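You operate a simulated robot arm through the tools that you are given. There is no shell and no other tool. Be economical: measure what you need, move in short steps, check, and stop when the job is done.

You are at the controls of a simulated robot arm. One attempt, no reset.

TASK
Turn the batch dial to 60.
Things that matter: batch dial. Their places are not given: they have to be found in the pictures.

It is judged by the outcome, as a careful person would: the job done as asked, and still so three seconds after it is handed in. It fails if anything else is knocked over, pushed out of place, dropped, spilled or broken.

THE ROBOT
A 6-joint arm with a two-finger parallel gripper, fixed in place. Base frame: the origin is at the foot of the arm, x ahead of it, y to its left, z up. Readings come in m, degrees, newtons and seconds.
Its first joint turns from -66.0 to 66.0 degrees. Payload 2.9 kg.
Tool frame: the origin (TCP) lies between the finger pads and is the grasp point; the fingertips stand 0.03 m ahead of it; z points along the fingers, y is the line along which they close. Largest opening 0.11 m; finger width 0.02, thickness 0.01; the body of the gripper, 0.048 by 0.112 m, starts 0.055 m behind the TCP.
Orientation is told as [roll, pitch, yaw] about the base's x, y, z axes, in that order, counted from this pose: with the fingers straight down and closing along the base's y, the tool's x points along the base's -x, its y along +y and its z along -z.

THE INTERFACE
- The arm moves only by the tool step_arm. Its argument "steps" is text: rows parted by semicolons, each of 7 numbers parted by spaces: the turn, a rotation vector about the base's x, y, z in units of 45 degrees (1.0 is 45 degrees), then the shift along the base's x, y, z in units of 400 mm (1.0 is 400 mm), then the closure, from 0 (fully open) to 1 (shut). In form: wx wy wz tx ty tz hand; .... A call has 1 to 10 rows; each row is the pose to reach, as a shift and turn from the pose commanded when the call began. A call with a number of a shift or a turn outside -1 to 1 is refused whole. Each row takes 0.2 s and may step no farther than 0.05 m and 8.6 degrees from the row before; otherwise, or with a gripper value out of range, the whole call is refused. Where a pose cannot be reached the arm comes as near as it can. A force on the tool above 40 N (or 10 N above the force at the start of the call, whichever is more), or a blocked arm, ends the call early, and 0.2 s more pass. Each finger travels about 0.108 m/s and halts on what it meets, pressing with about 23 N; the grip force reading is that of the motor and also rises with nothing between the fingers. The clock runs only during rows and for 0.2 s after the last one: add rows that repeat a pose to give the fingers time. It gives the time, the measured TCP pose, the force on the tool (base axes), the opening and the grip force at its end, in the units of the frame above (readings bear some noise), and new pictures: "show" is both (left out), scene, wrist or none.
- Cameras (640 x 400 px; columns grow to the right, rows downward): "scene" is fixed at [0.0803, 0.4314, 1.3917]; the picture's right is [-0.75, -0.66, 0.00], its down [-0.31, 0.36, -0.88] and it looks along [0.58, -0.66, -0.48] (base axes); focal length 349 px, centre (320, 200). "wrist" rides on the gripper at [-0.036, 0, -0.057] in the tool frame; the picture's right is [0.00, -1.00, 0.00], its down [0.97, 0.00, -0.24] and it looks along [0.24, 0.00, 0.97] (tool axes); focal length 218 px, centre (320, 200).
- measure_at(camera, pixels): there is no depth. For up to 12 entries [column, row, z] of the newest picture of that camera ("zoom" is the newest enlarged one), the place [x, y] in the base frame at which the ray of that pixel passes the height z, good to about 0.002 m. The clock stands still meanwhile.
- close_up(camera, box): a new picture of the part [left, top, right, bottom] of that camera's present view, enlarged. The clock stands still meanwhile.
- sign_off(): hands the job in; it is judged then, once.

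Work in short steps. Measure before you move; look again where a grasp or a placing could have gone wrong, and mend it. You have 60 turns and 120 pictures in all, those below and enlarged ones among them. Open the gripper and draw the arm clear of the work before you hand the job in, unless the task says otherwise; then end with one line.

The tools are called after "Call:" by a JSON object that holds its "method" and its "body". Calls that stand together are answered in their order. step_arm: Moves the arm, as the interface text tells. Its arguments: {"type":"object","properties":{"steps":{"type":"string"},"show":{"type":"string","enum":["both","scene","wrist","none"]}},"required":["steps"]} The other tools are called the same way: measure_at (camera, pixels) gives the place at which the rays of pixels pass given heights; close_up (camera, box) takes an enlarged picture of a part of a camera's view; sign_off () hands the job in.

At the start:

```text
time_s: 0.0
tcp_pos: [0.4384, 0.0707, 1.2132]
tcp_rot: [0.1, 0.0, 0.0]
wrist_force: [-0.4, 0.0, 0.7]
opening: 0.11
grasp_force: 0.1
```

scene: 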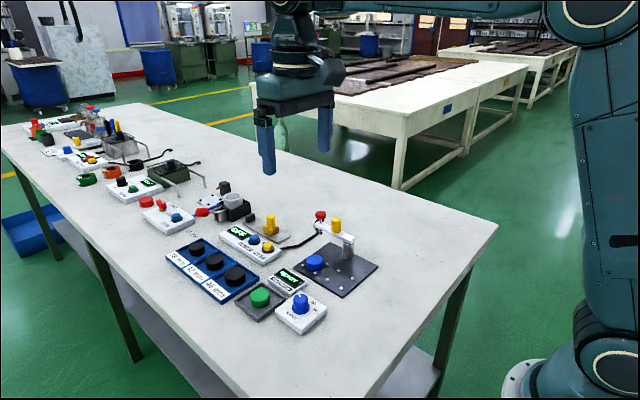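
wrist: 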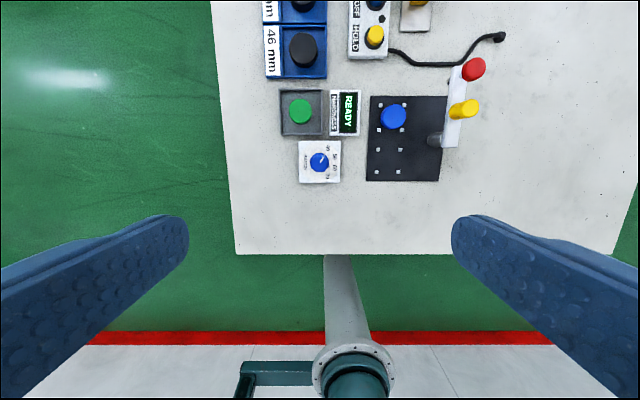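

The white box with a small blue knob at wrist (319,162) looks like the batch dial. I enlarge both views to read it.

Call:
{"method": "close_up", "body": {"camera": "wrist", "box": [280, 130, 360, 190]}}

Call:
{"method": "close_up", "body": {"camera": "scene", "box": [230, 240, 390, 340]}}

Call:
{"method": "measure_at", "body": {"camera": "wrist", "pixels": [[319, 162, 0.92], [319, 162, 0.94], [299, 141, 0.91], [340, 141, 0.91], [299, 183, 0.91], [340, 183, 0.91]]}}

Call:
{"method": "measure_at", "body": {"camera": "scene", "pixels": [[300, 298, 0.93], [300, 298, 0.94], [300, 298, 0.95]]}}

```text
6.67 times, centred on (320, 160) of wrist
```

zoom: 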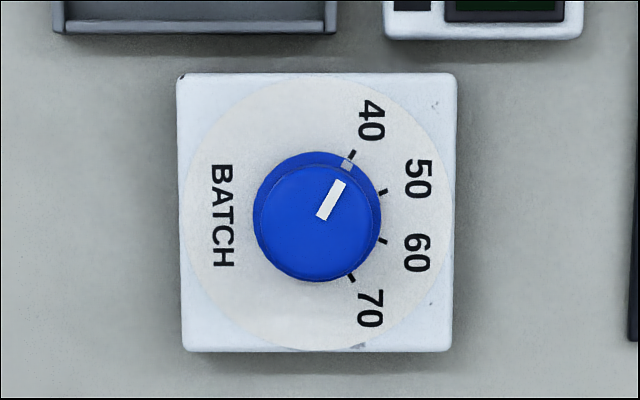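

```text
4.00 times, centred on (310, 290) of scene
```

zoom: 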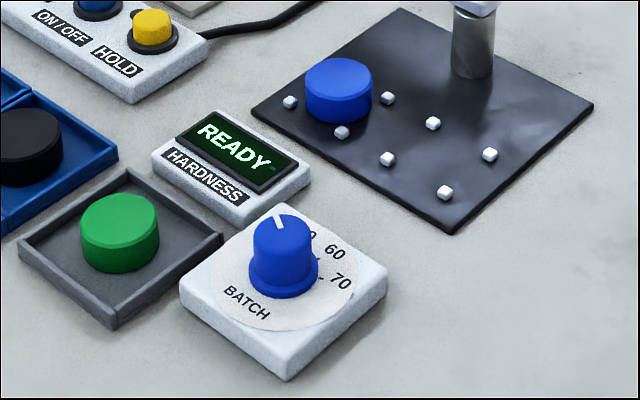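

```text
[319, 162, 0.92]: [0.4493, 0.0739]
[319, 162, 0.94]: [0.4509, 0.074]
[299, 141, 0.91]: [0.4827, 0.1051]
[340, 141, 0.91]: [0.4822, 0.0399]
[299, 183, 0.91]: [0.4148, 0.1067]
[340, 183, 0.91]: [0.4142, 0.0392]
```

```text
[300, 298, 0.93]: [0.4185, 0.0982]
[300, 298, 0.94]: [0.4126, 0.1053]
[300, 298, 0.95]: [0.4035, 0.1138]
```

The pointer stands at 40, the tick 60 is third. The two views disagree a bit on the height, so I compare several points in both.

Call:
{"method": "measure_at", "body": {"camera": "wrist", "pixels": [[370, 96, 0.887], [367, 181, 0.887], [440, 182, 0.887], [236, 254, 0.887], [319.3, 162.5, 0.89], [319.3, 162.5, 0.91]]}}

Call:
{"method": "measure_at", "body": {"camera": "scene", "pixels": [[292.5, 266, 0.887], [343, 298, 0.887], [378, 266, 0.887], [300.7, 298, 0.89], [300.7, 298, 0.91], [301, 335, 0.887], [301, 328, 0.9]]}}

```text
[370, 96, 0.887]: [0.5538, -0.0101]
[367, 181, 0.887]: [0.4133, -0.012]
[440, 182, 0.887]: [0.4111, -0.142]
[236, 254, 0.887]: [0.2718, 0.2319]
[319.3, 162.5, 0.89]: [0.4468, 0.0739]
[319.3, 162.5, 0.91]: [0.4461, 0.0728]
```

```text
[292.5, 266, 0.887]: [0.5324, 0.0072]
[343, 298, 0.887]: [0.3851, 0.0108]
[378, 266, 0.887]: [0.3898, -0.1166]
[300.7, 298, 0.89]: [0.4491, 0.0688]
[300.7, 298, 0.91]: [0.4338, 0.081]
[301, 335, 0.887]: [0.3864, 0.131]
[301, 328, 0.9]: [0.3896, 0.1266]
```

The offset between views fits a surface lower than 0.887 (about 0.86) or some camera error. The wrist xy barely depends on height: knob ≈ (0.447, 0.073). I lower over it and measure again.

Call:
{"method": "step_arm", "body": {"steps": "0 0 0 0.011 0.003 -0.1 0.2; 0 0 0 0.022 0.006 -0.2 0.4; 0 0 0 0.022 0.006 -0.3 0.45; 0 0 0 0.022 0.006 -0.4 0.45; 0 0 0 0.022 0.006 -0.4 0.45"}}

```text
time_s: 1.2
tcp_pos: [0.4465, 0.0753, 1.0525]
tcp_rot: [0.0, 0.0, -0.1]
wrist_force: [0.1, -0.1, 0.3]
opening: 0.0608
grasp_force: 0.0
```

scene: 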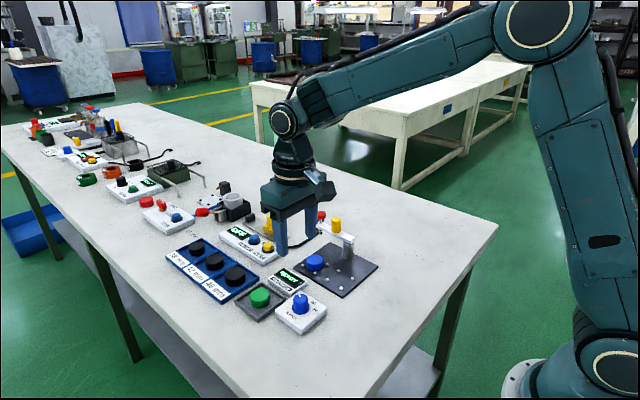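
wrist: 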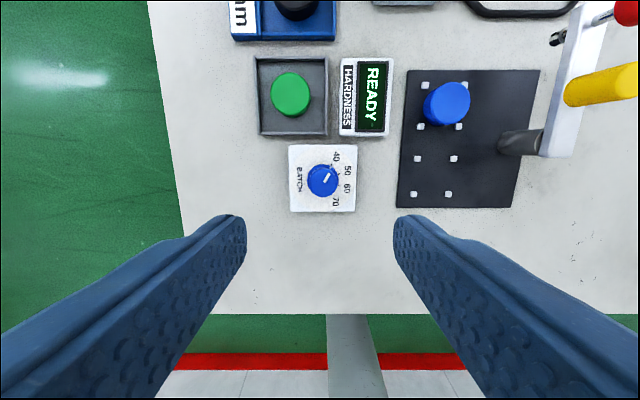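

The knob is at (322,180), giving about (0.449, 0.073). I lower to z≈0.985 (tips 0.955), still above the knob, and look again.

Call:
{"method": "step_arm", "body": {"steps": "0 0 0 0.005 -0.004 -0.085 0.45; 0 0 0 0.005 -0.004 -0.17 0.45; 0 0 0 0.005 -0.004 -0.17 0.45"}}

Call:
{"method": "close_up", "body": {"camera": "scene", "box": [220, 220, 380, 340]}}

```text
time_s: 2.0
tcp_pos: [0.4496, 0.0743, 0.9841]
tcp_rot: [0.1, 0.0, -0.1]
wrist_force: [-0.4, -0.2, 0.3]
opening: 0.0605
grasp_force: 0.1
```

scene: 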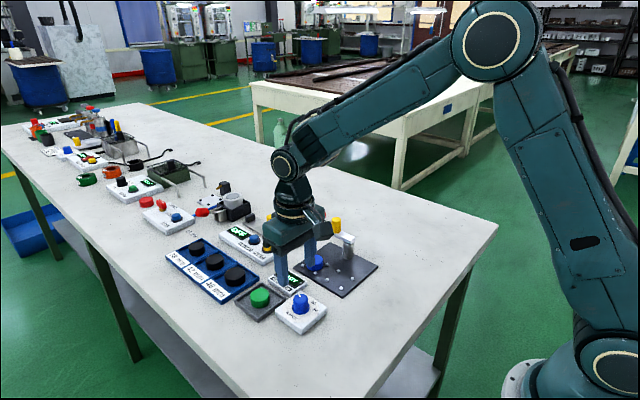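
wrist: 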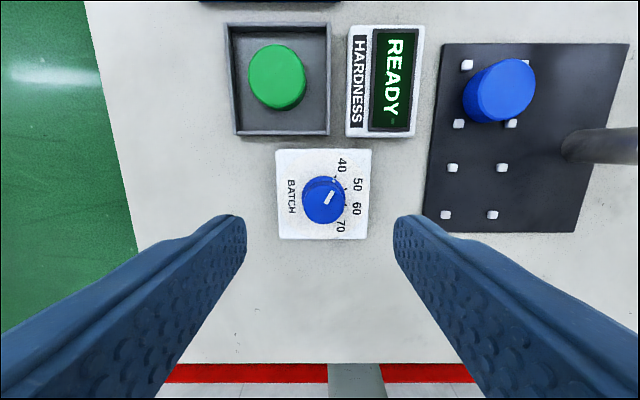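

```text
3.33 times, centred on (300, 280) of scene
```

zoom: 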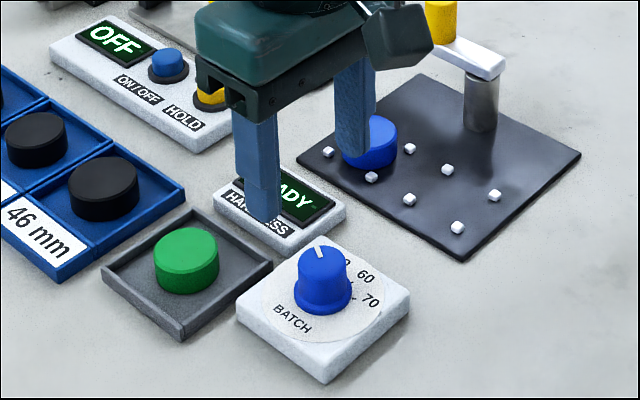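

Knob axis ≈ (0.448, 0.072), top z ≈ 0.89–0.90. I turn the hand +40° about z here so that an 80° clockwise turn stays centred, then check.

Call:
{"method": "step_arm", "body": {"steps": "0 0 0.178 -0.004 -0.006 0 0.45; 0 0 0.356 -0.004 -0.006 0 0.45; 0 0 0.533 -0.004 -0.006 -0.02 0.45; 0 0 0.711 -0.004 -0.006 -0.05 0.45; 0 0 0.889 -0.004 -0.006 -0.1 0.45; 0 0 0.889 -0.004 -0.006 -0.14 0.45; 0 0 0.889 -0.004 -0.006 -0.14 0.45"}}

Call:
{"method": "close_up", "body": {"camera": "scene", "box": [250, 250, 350, 340]}}

```text
time_s: 3.6
tcp_pos: [0.4468, 0.0707, 0.9302]
tcp_rot: [-0.1, 0.0, 40.0]
wrist_force: [-0.3, 0.4, -0.5]
opening: 0.0604
grasp_force: 0.0
```

scene: 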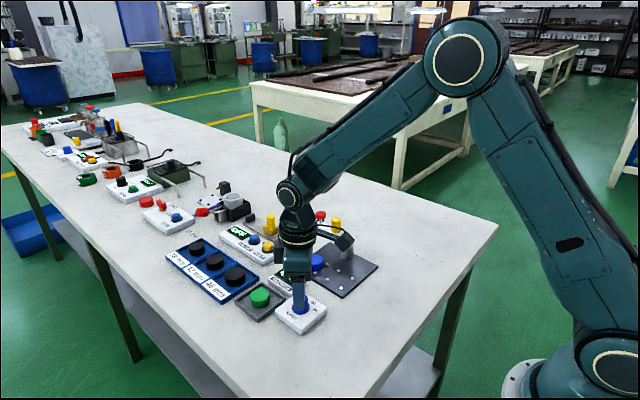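
wrist: 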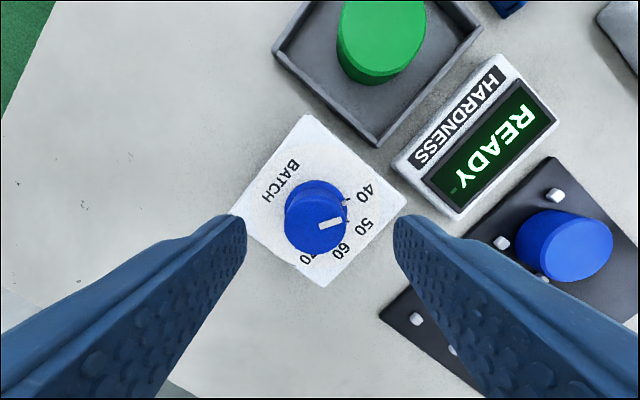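

```text
4.44 times, centred on (300, 295) of scene
```

zoom: 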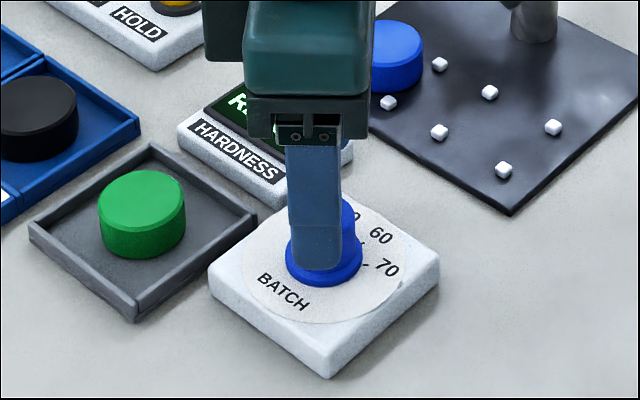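

The knob top is at (314,228), which is within ~3 mm of the grip axis with top z ≈ 0.894. I lower 16 mm with small lateral correction, then close gently in steps.

Call:
{"method": "step_arm", "body": {"steps": "0 0 0 0 0.004 -0.02 0.45; 0 0 0 0 0.004 -0.04 0.45; 0 0 0 0 0.004 -0.04 0.45"}}

Call:
{"method": "close_up", "body": {"camera": "scene", "box": [250, 250, 350, 340]}}

```text
time_s: 4.4
tcp_pos: [0.4481, 0.0711, 0.915]
tcp_rot: [-0.1, 0.1, 39.9]
wrist_force: [-1.3, -0.1, -0.4]
opening: 0.0602
grasp_force: 0.1
```

scene: 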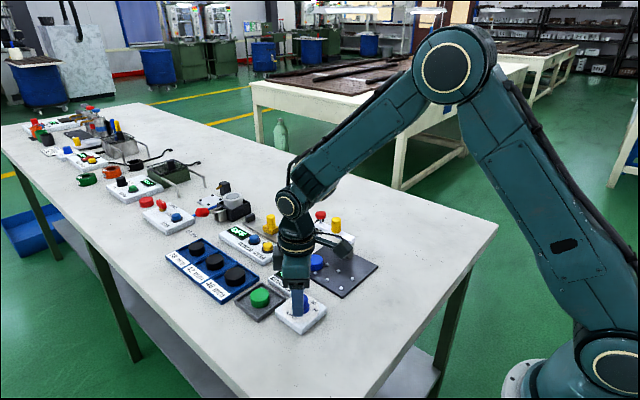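
wrist: 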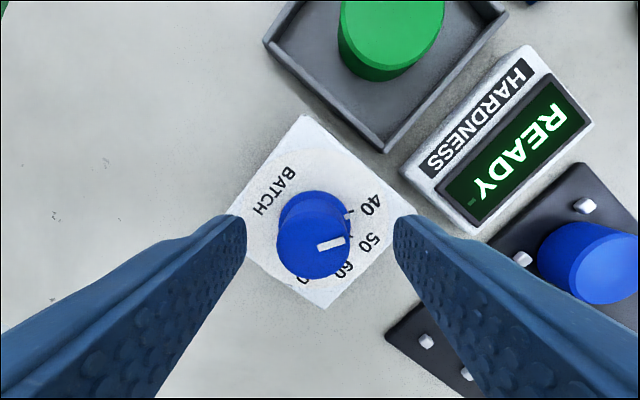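

```text
4.44 times, centred on (300, 295) of scene
```

zoom: 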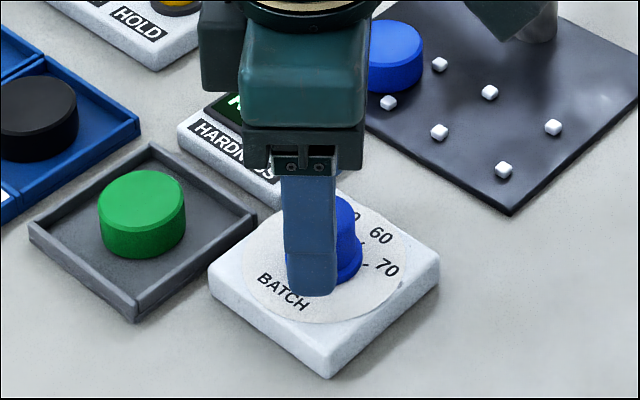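

Fingers straddle the knob. I shift ~2 mm toward its centre and close.

Call:
{"method": "step_arm", "body": {"steps": "0 0 0 -0.005 0.003 0 0.45; 0 0 0 -0.005 0.003 0 0.6; 0 0 0 -0.005 0.003 0 0.7; 0 0 0 -0.005 0.003 0 0.8; 0 0 0 -0.005 0.003 0 0.8", "show": "wrist"}}

Call:
{"method": "close_up", "body": {"camera": "scene", "box": [250, 250, 350, 340]}}

```text
time_s: 5.6
tcp_pos: [0.4463, 0.0718, 0.9142]
tcp_rot: [0.1, 0.0, 40.0]
wrist_force: [1.1, -0.8, -0.5]
opening: 0.0283
grasp_force: 44.9
```

wrist: 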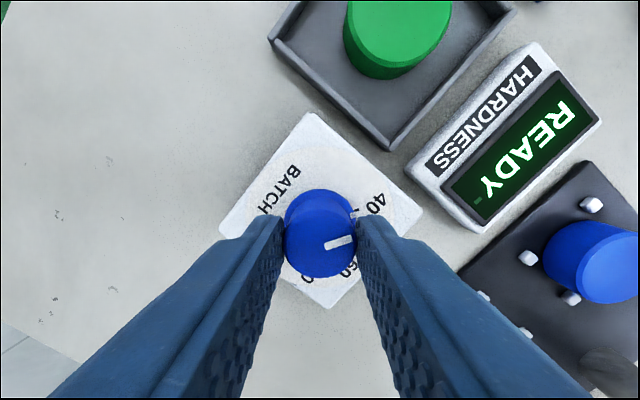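

```text
4.44 times, centred on (300, 295) of scene
```

zoom: 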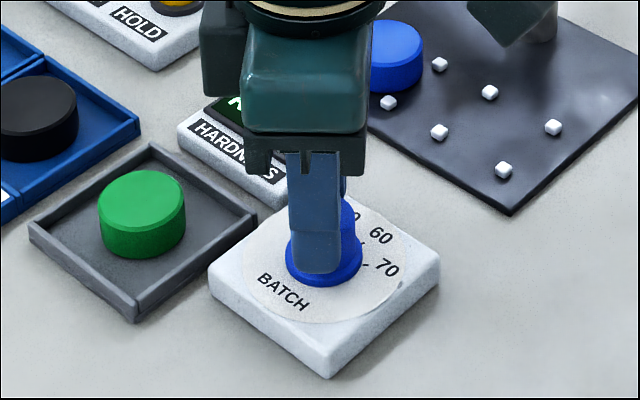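

The knob is held (opening 0.028, 45 N). I turn 40° clockwise as the first half and check.

Call:
{"method": "step_arm", "body": {"steps": "0 0 -0.178 -0.005 0.003 0 0.8; 0 0 -0.356 0 0 0 0.8; 0 0 -0.533 0 0 0 0.8; 0 0 -0.711 0 0 0 0.8; 0 0 -0.889 0 0 0 0.8; 0 0 -0.889 0 0 0 0.8", "show": "wrist"}}

```text
time_s: 7.0
tcp_pos: [0.4458, 0.0715, 0.9147]
tcp_rot: [0.0, -0.1, -0.2]
wrist_force: [19.4, -7.4, -11.1]
opening: 0.0285
grasp_force: 44.9
```

wrist: 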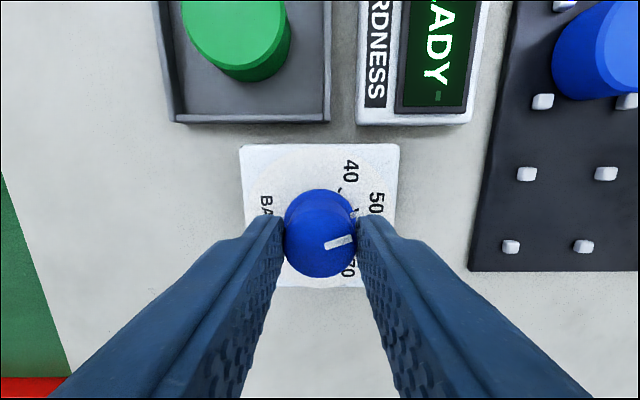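

The knob follows the hand; a 19 N side force hints at ~1 mm off-axis. I check the box hasn't moved and then continue with a slight +x shift.

Call:
{"method": "close_up", "body": {"camera": "scene", "box": [250, 250, 350, 340]}}

Call:
{"method": "step_arm", "body": {"steps": "0 0 0 0.003 -0.001 0 0.8; 0 0 0 0.003 -0.001 0 0.8", "show": "none"}}

```text
4.44 times, centred on (300, 295) of scene
```

zoom: 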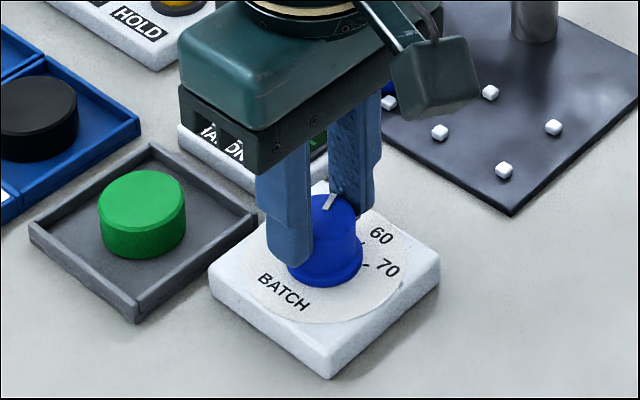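

```text
time_s: 7.6
tcp_pos: [0.4468, 0.0721, 0.9133]
tcp_rot: [0.0, 0.1, 0.0]
wrist_force: [9.4, -2.0, -8.6]
opening: 0.0283
grasp_force: 45.0
```

The box has not moved and the side force fell to 9 N. I continue with +1 mm x more and another 39° clockwise.

Call:
{"method": "step_arm", "body": {"steps": "0 0 -0.178 0.002 0 0 0.8; 0 0 -0.356 0.002 0 0 0.8; 0 0 -0.533 0.002 0 0 0.8; 0 0 -0.711 0.002 0 0 0.8; 0 0 -0.875 0.002 0 0 0.8; 0 0 -0.875 0.002 0 0 0.8"}}

Call:
{"method": "close_up", "body": {"camera": "wrist", "box": [240, 130, 400, 300]}}

Call:
{"method": "close_up", "body": {"camera": "scene", "box": [250, 250, 350, 340]}}

```text
time_s: 9.0
tcp_pos: [0.446, 0.0713, 0.9136]
tcp_rot: [-0.2, 0.2, -39.6]
wrist_force: [-9.4, -7.1, 7.8]
opening: 0.0285
grasp_force: 45.3
```

scene: 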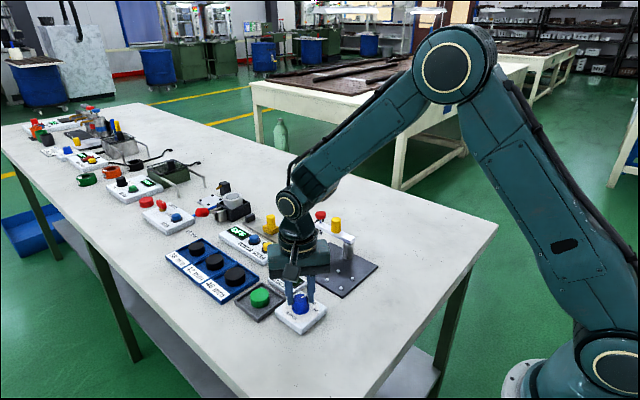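
wrist: 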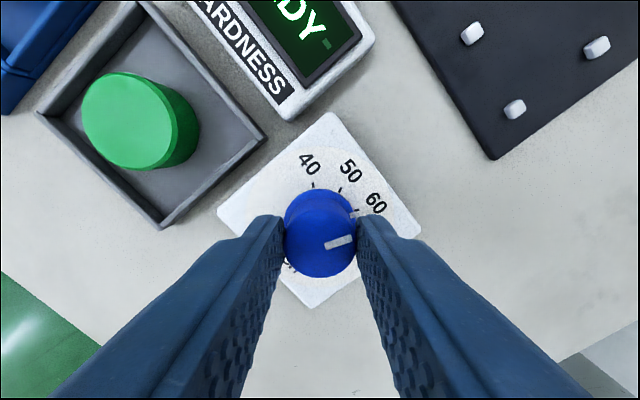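

```text
2.35 times, centred on (320, 215) of wrist
```

zoom: 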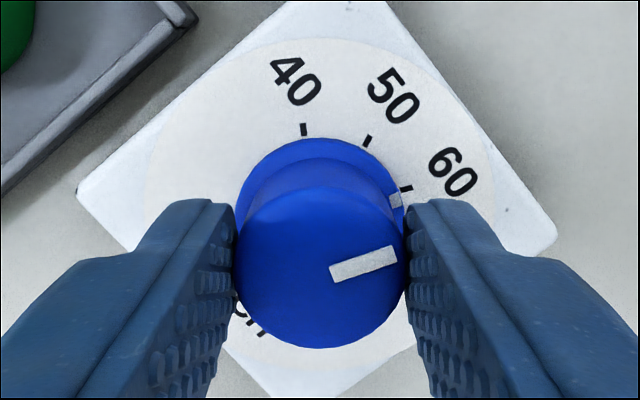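

```text
4.44 times, centred on (300, 295) of scene
```

zoom: 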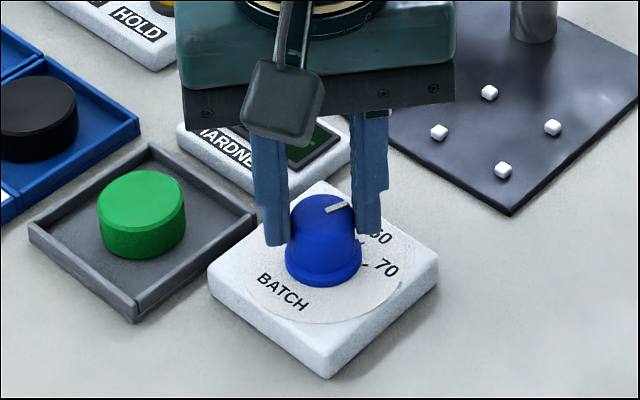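

The skirt mark (zoom 396,200) lies near the 60 tick (406,188). I open slightly and rise to view it from above.

Call:
{"method": "step_arm", "body": {"steps": "0 0 0 0 0 0 0.6; 0 0 0 0 0 0 0.45; 0 0 0 0 0 0 0.45; 0 0 0 0 0 0.1 0.45; 0 0 0 -0.05 0.04 0.2 0.45; 0 0 0 -0.05 0.04 0.3 0.45; 0 0 0 -0.05 0.04 0.3 0.45"}}

Call:
{"method": "close_up", "body": {"camera": "wrist", "box": [260, 100, 380, 220]}}

```text
time_s: 10.6
tcp_pos: [0.4248, 0.0871, 1.0333]
tcp_rot: [-0.1, 0.0, -39.4]
wrist_force: [-1.0, -0.4, -0.8]
opening: 0.0604
grasp_force: 0.0
```

scene: 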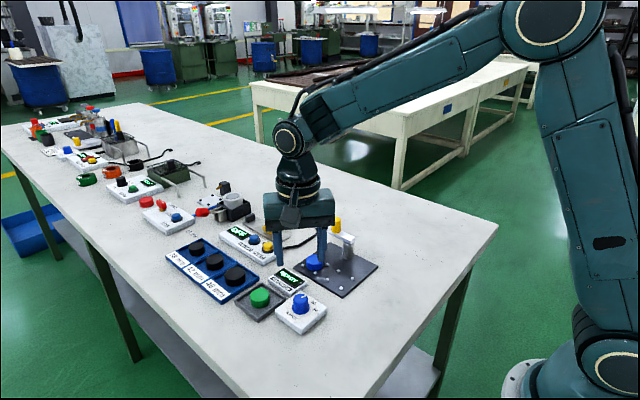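
wrist: 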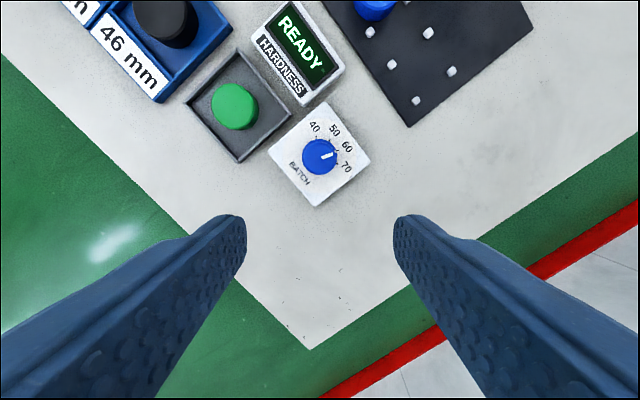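

```text
3.33 times, centred on (320, 160) of wrist
```

zoom: 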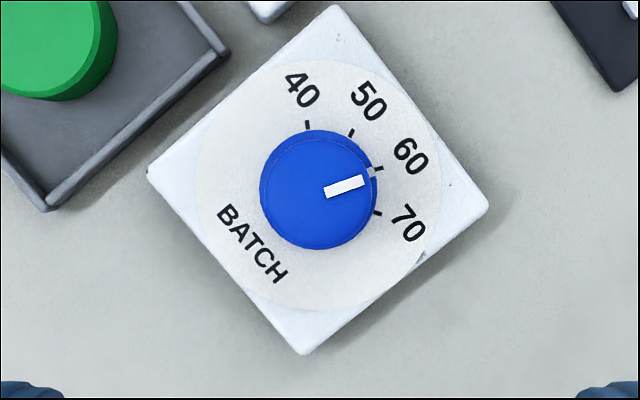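

The pointer is at the 60 tick within a couple of degrees. I enlarge more to be sure.

Call:
{"method": "close_up", "body": {"camera": "wrist", "box": [296, 140, 344, 170]}}

```text
13.33 times, centred on (320, 155) of wrist
```

zoom: 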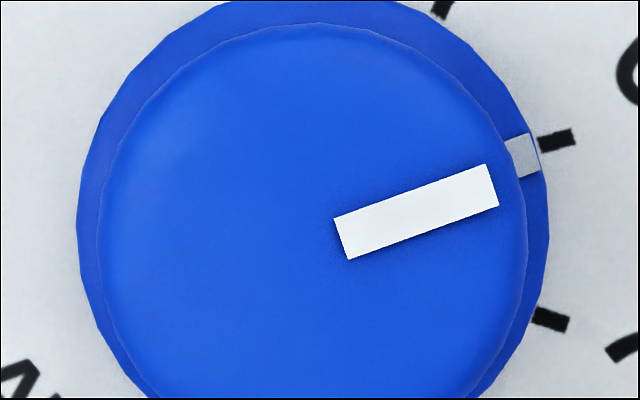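

Pointer bar direction (≈19°) and the 60 tick as seen from the knob centre (≈19°) agree within about 1°. I draw the arm up and open it.

Call:
{"method": "step_arm", "body": {"steps": "0 0 0 0 0 0.1 0.3; 0 0 0 0 0 0.2 0.1; 0 0 0 0 0 0.3 0; 0 0 0 0 0 0.4 0; 0 0 0 0 0 0.4 0"}}

Call:
{"method": "close_up", "body": {"camera": "scene", "box": [250, 250, 350, 340]}}

```text
time_s: 11.8
tcp_pos: [0.428, 0.0865, 1.1954]
tcp_rot: [-0.1, -0.1, -39.4]
wrist_force: [-0.9, -0.3, -0.5]
opening: 0.1099
grasp_force: 0.0
```

scene: 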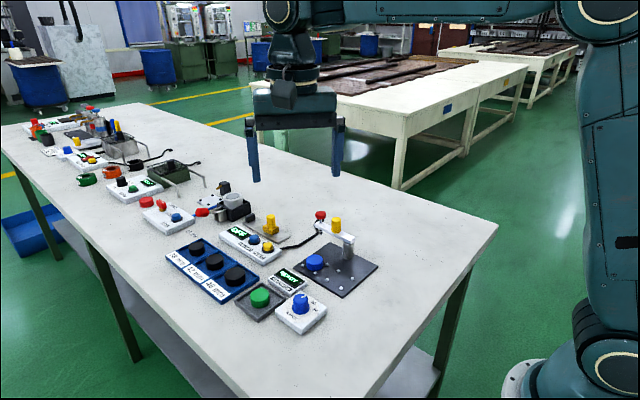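
wrist: 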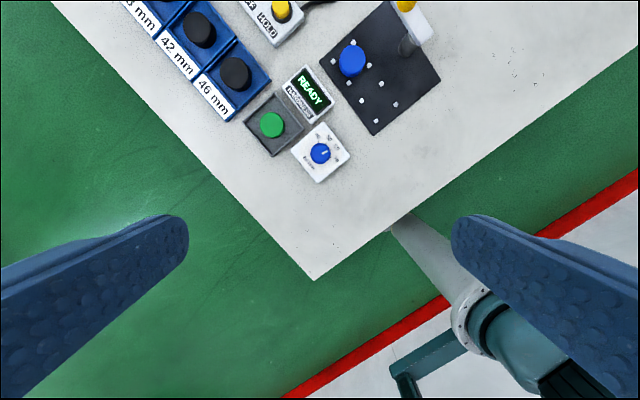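

```text
4.44 times, centred on (300, 295) of scene
```

zoom: 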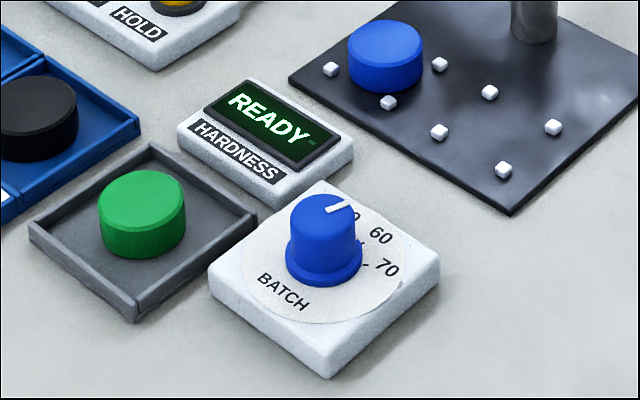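

The dial stands at 60, everything else is in place, and the arm is clear, so I hand in.

Call:
{"method": "sign_off", "body": {}}

```text
The job is handed in.
```

The batch dial is turned from 40 to 60, with the pointer within about 1° of the 60 mark; nothing else was moved, and the gripper is open and clear.
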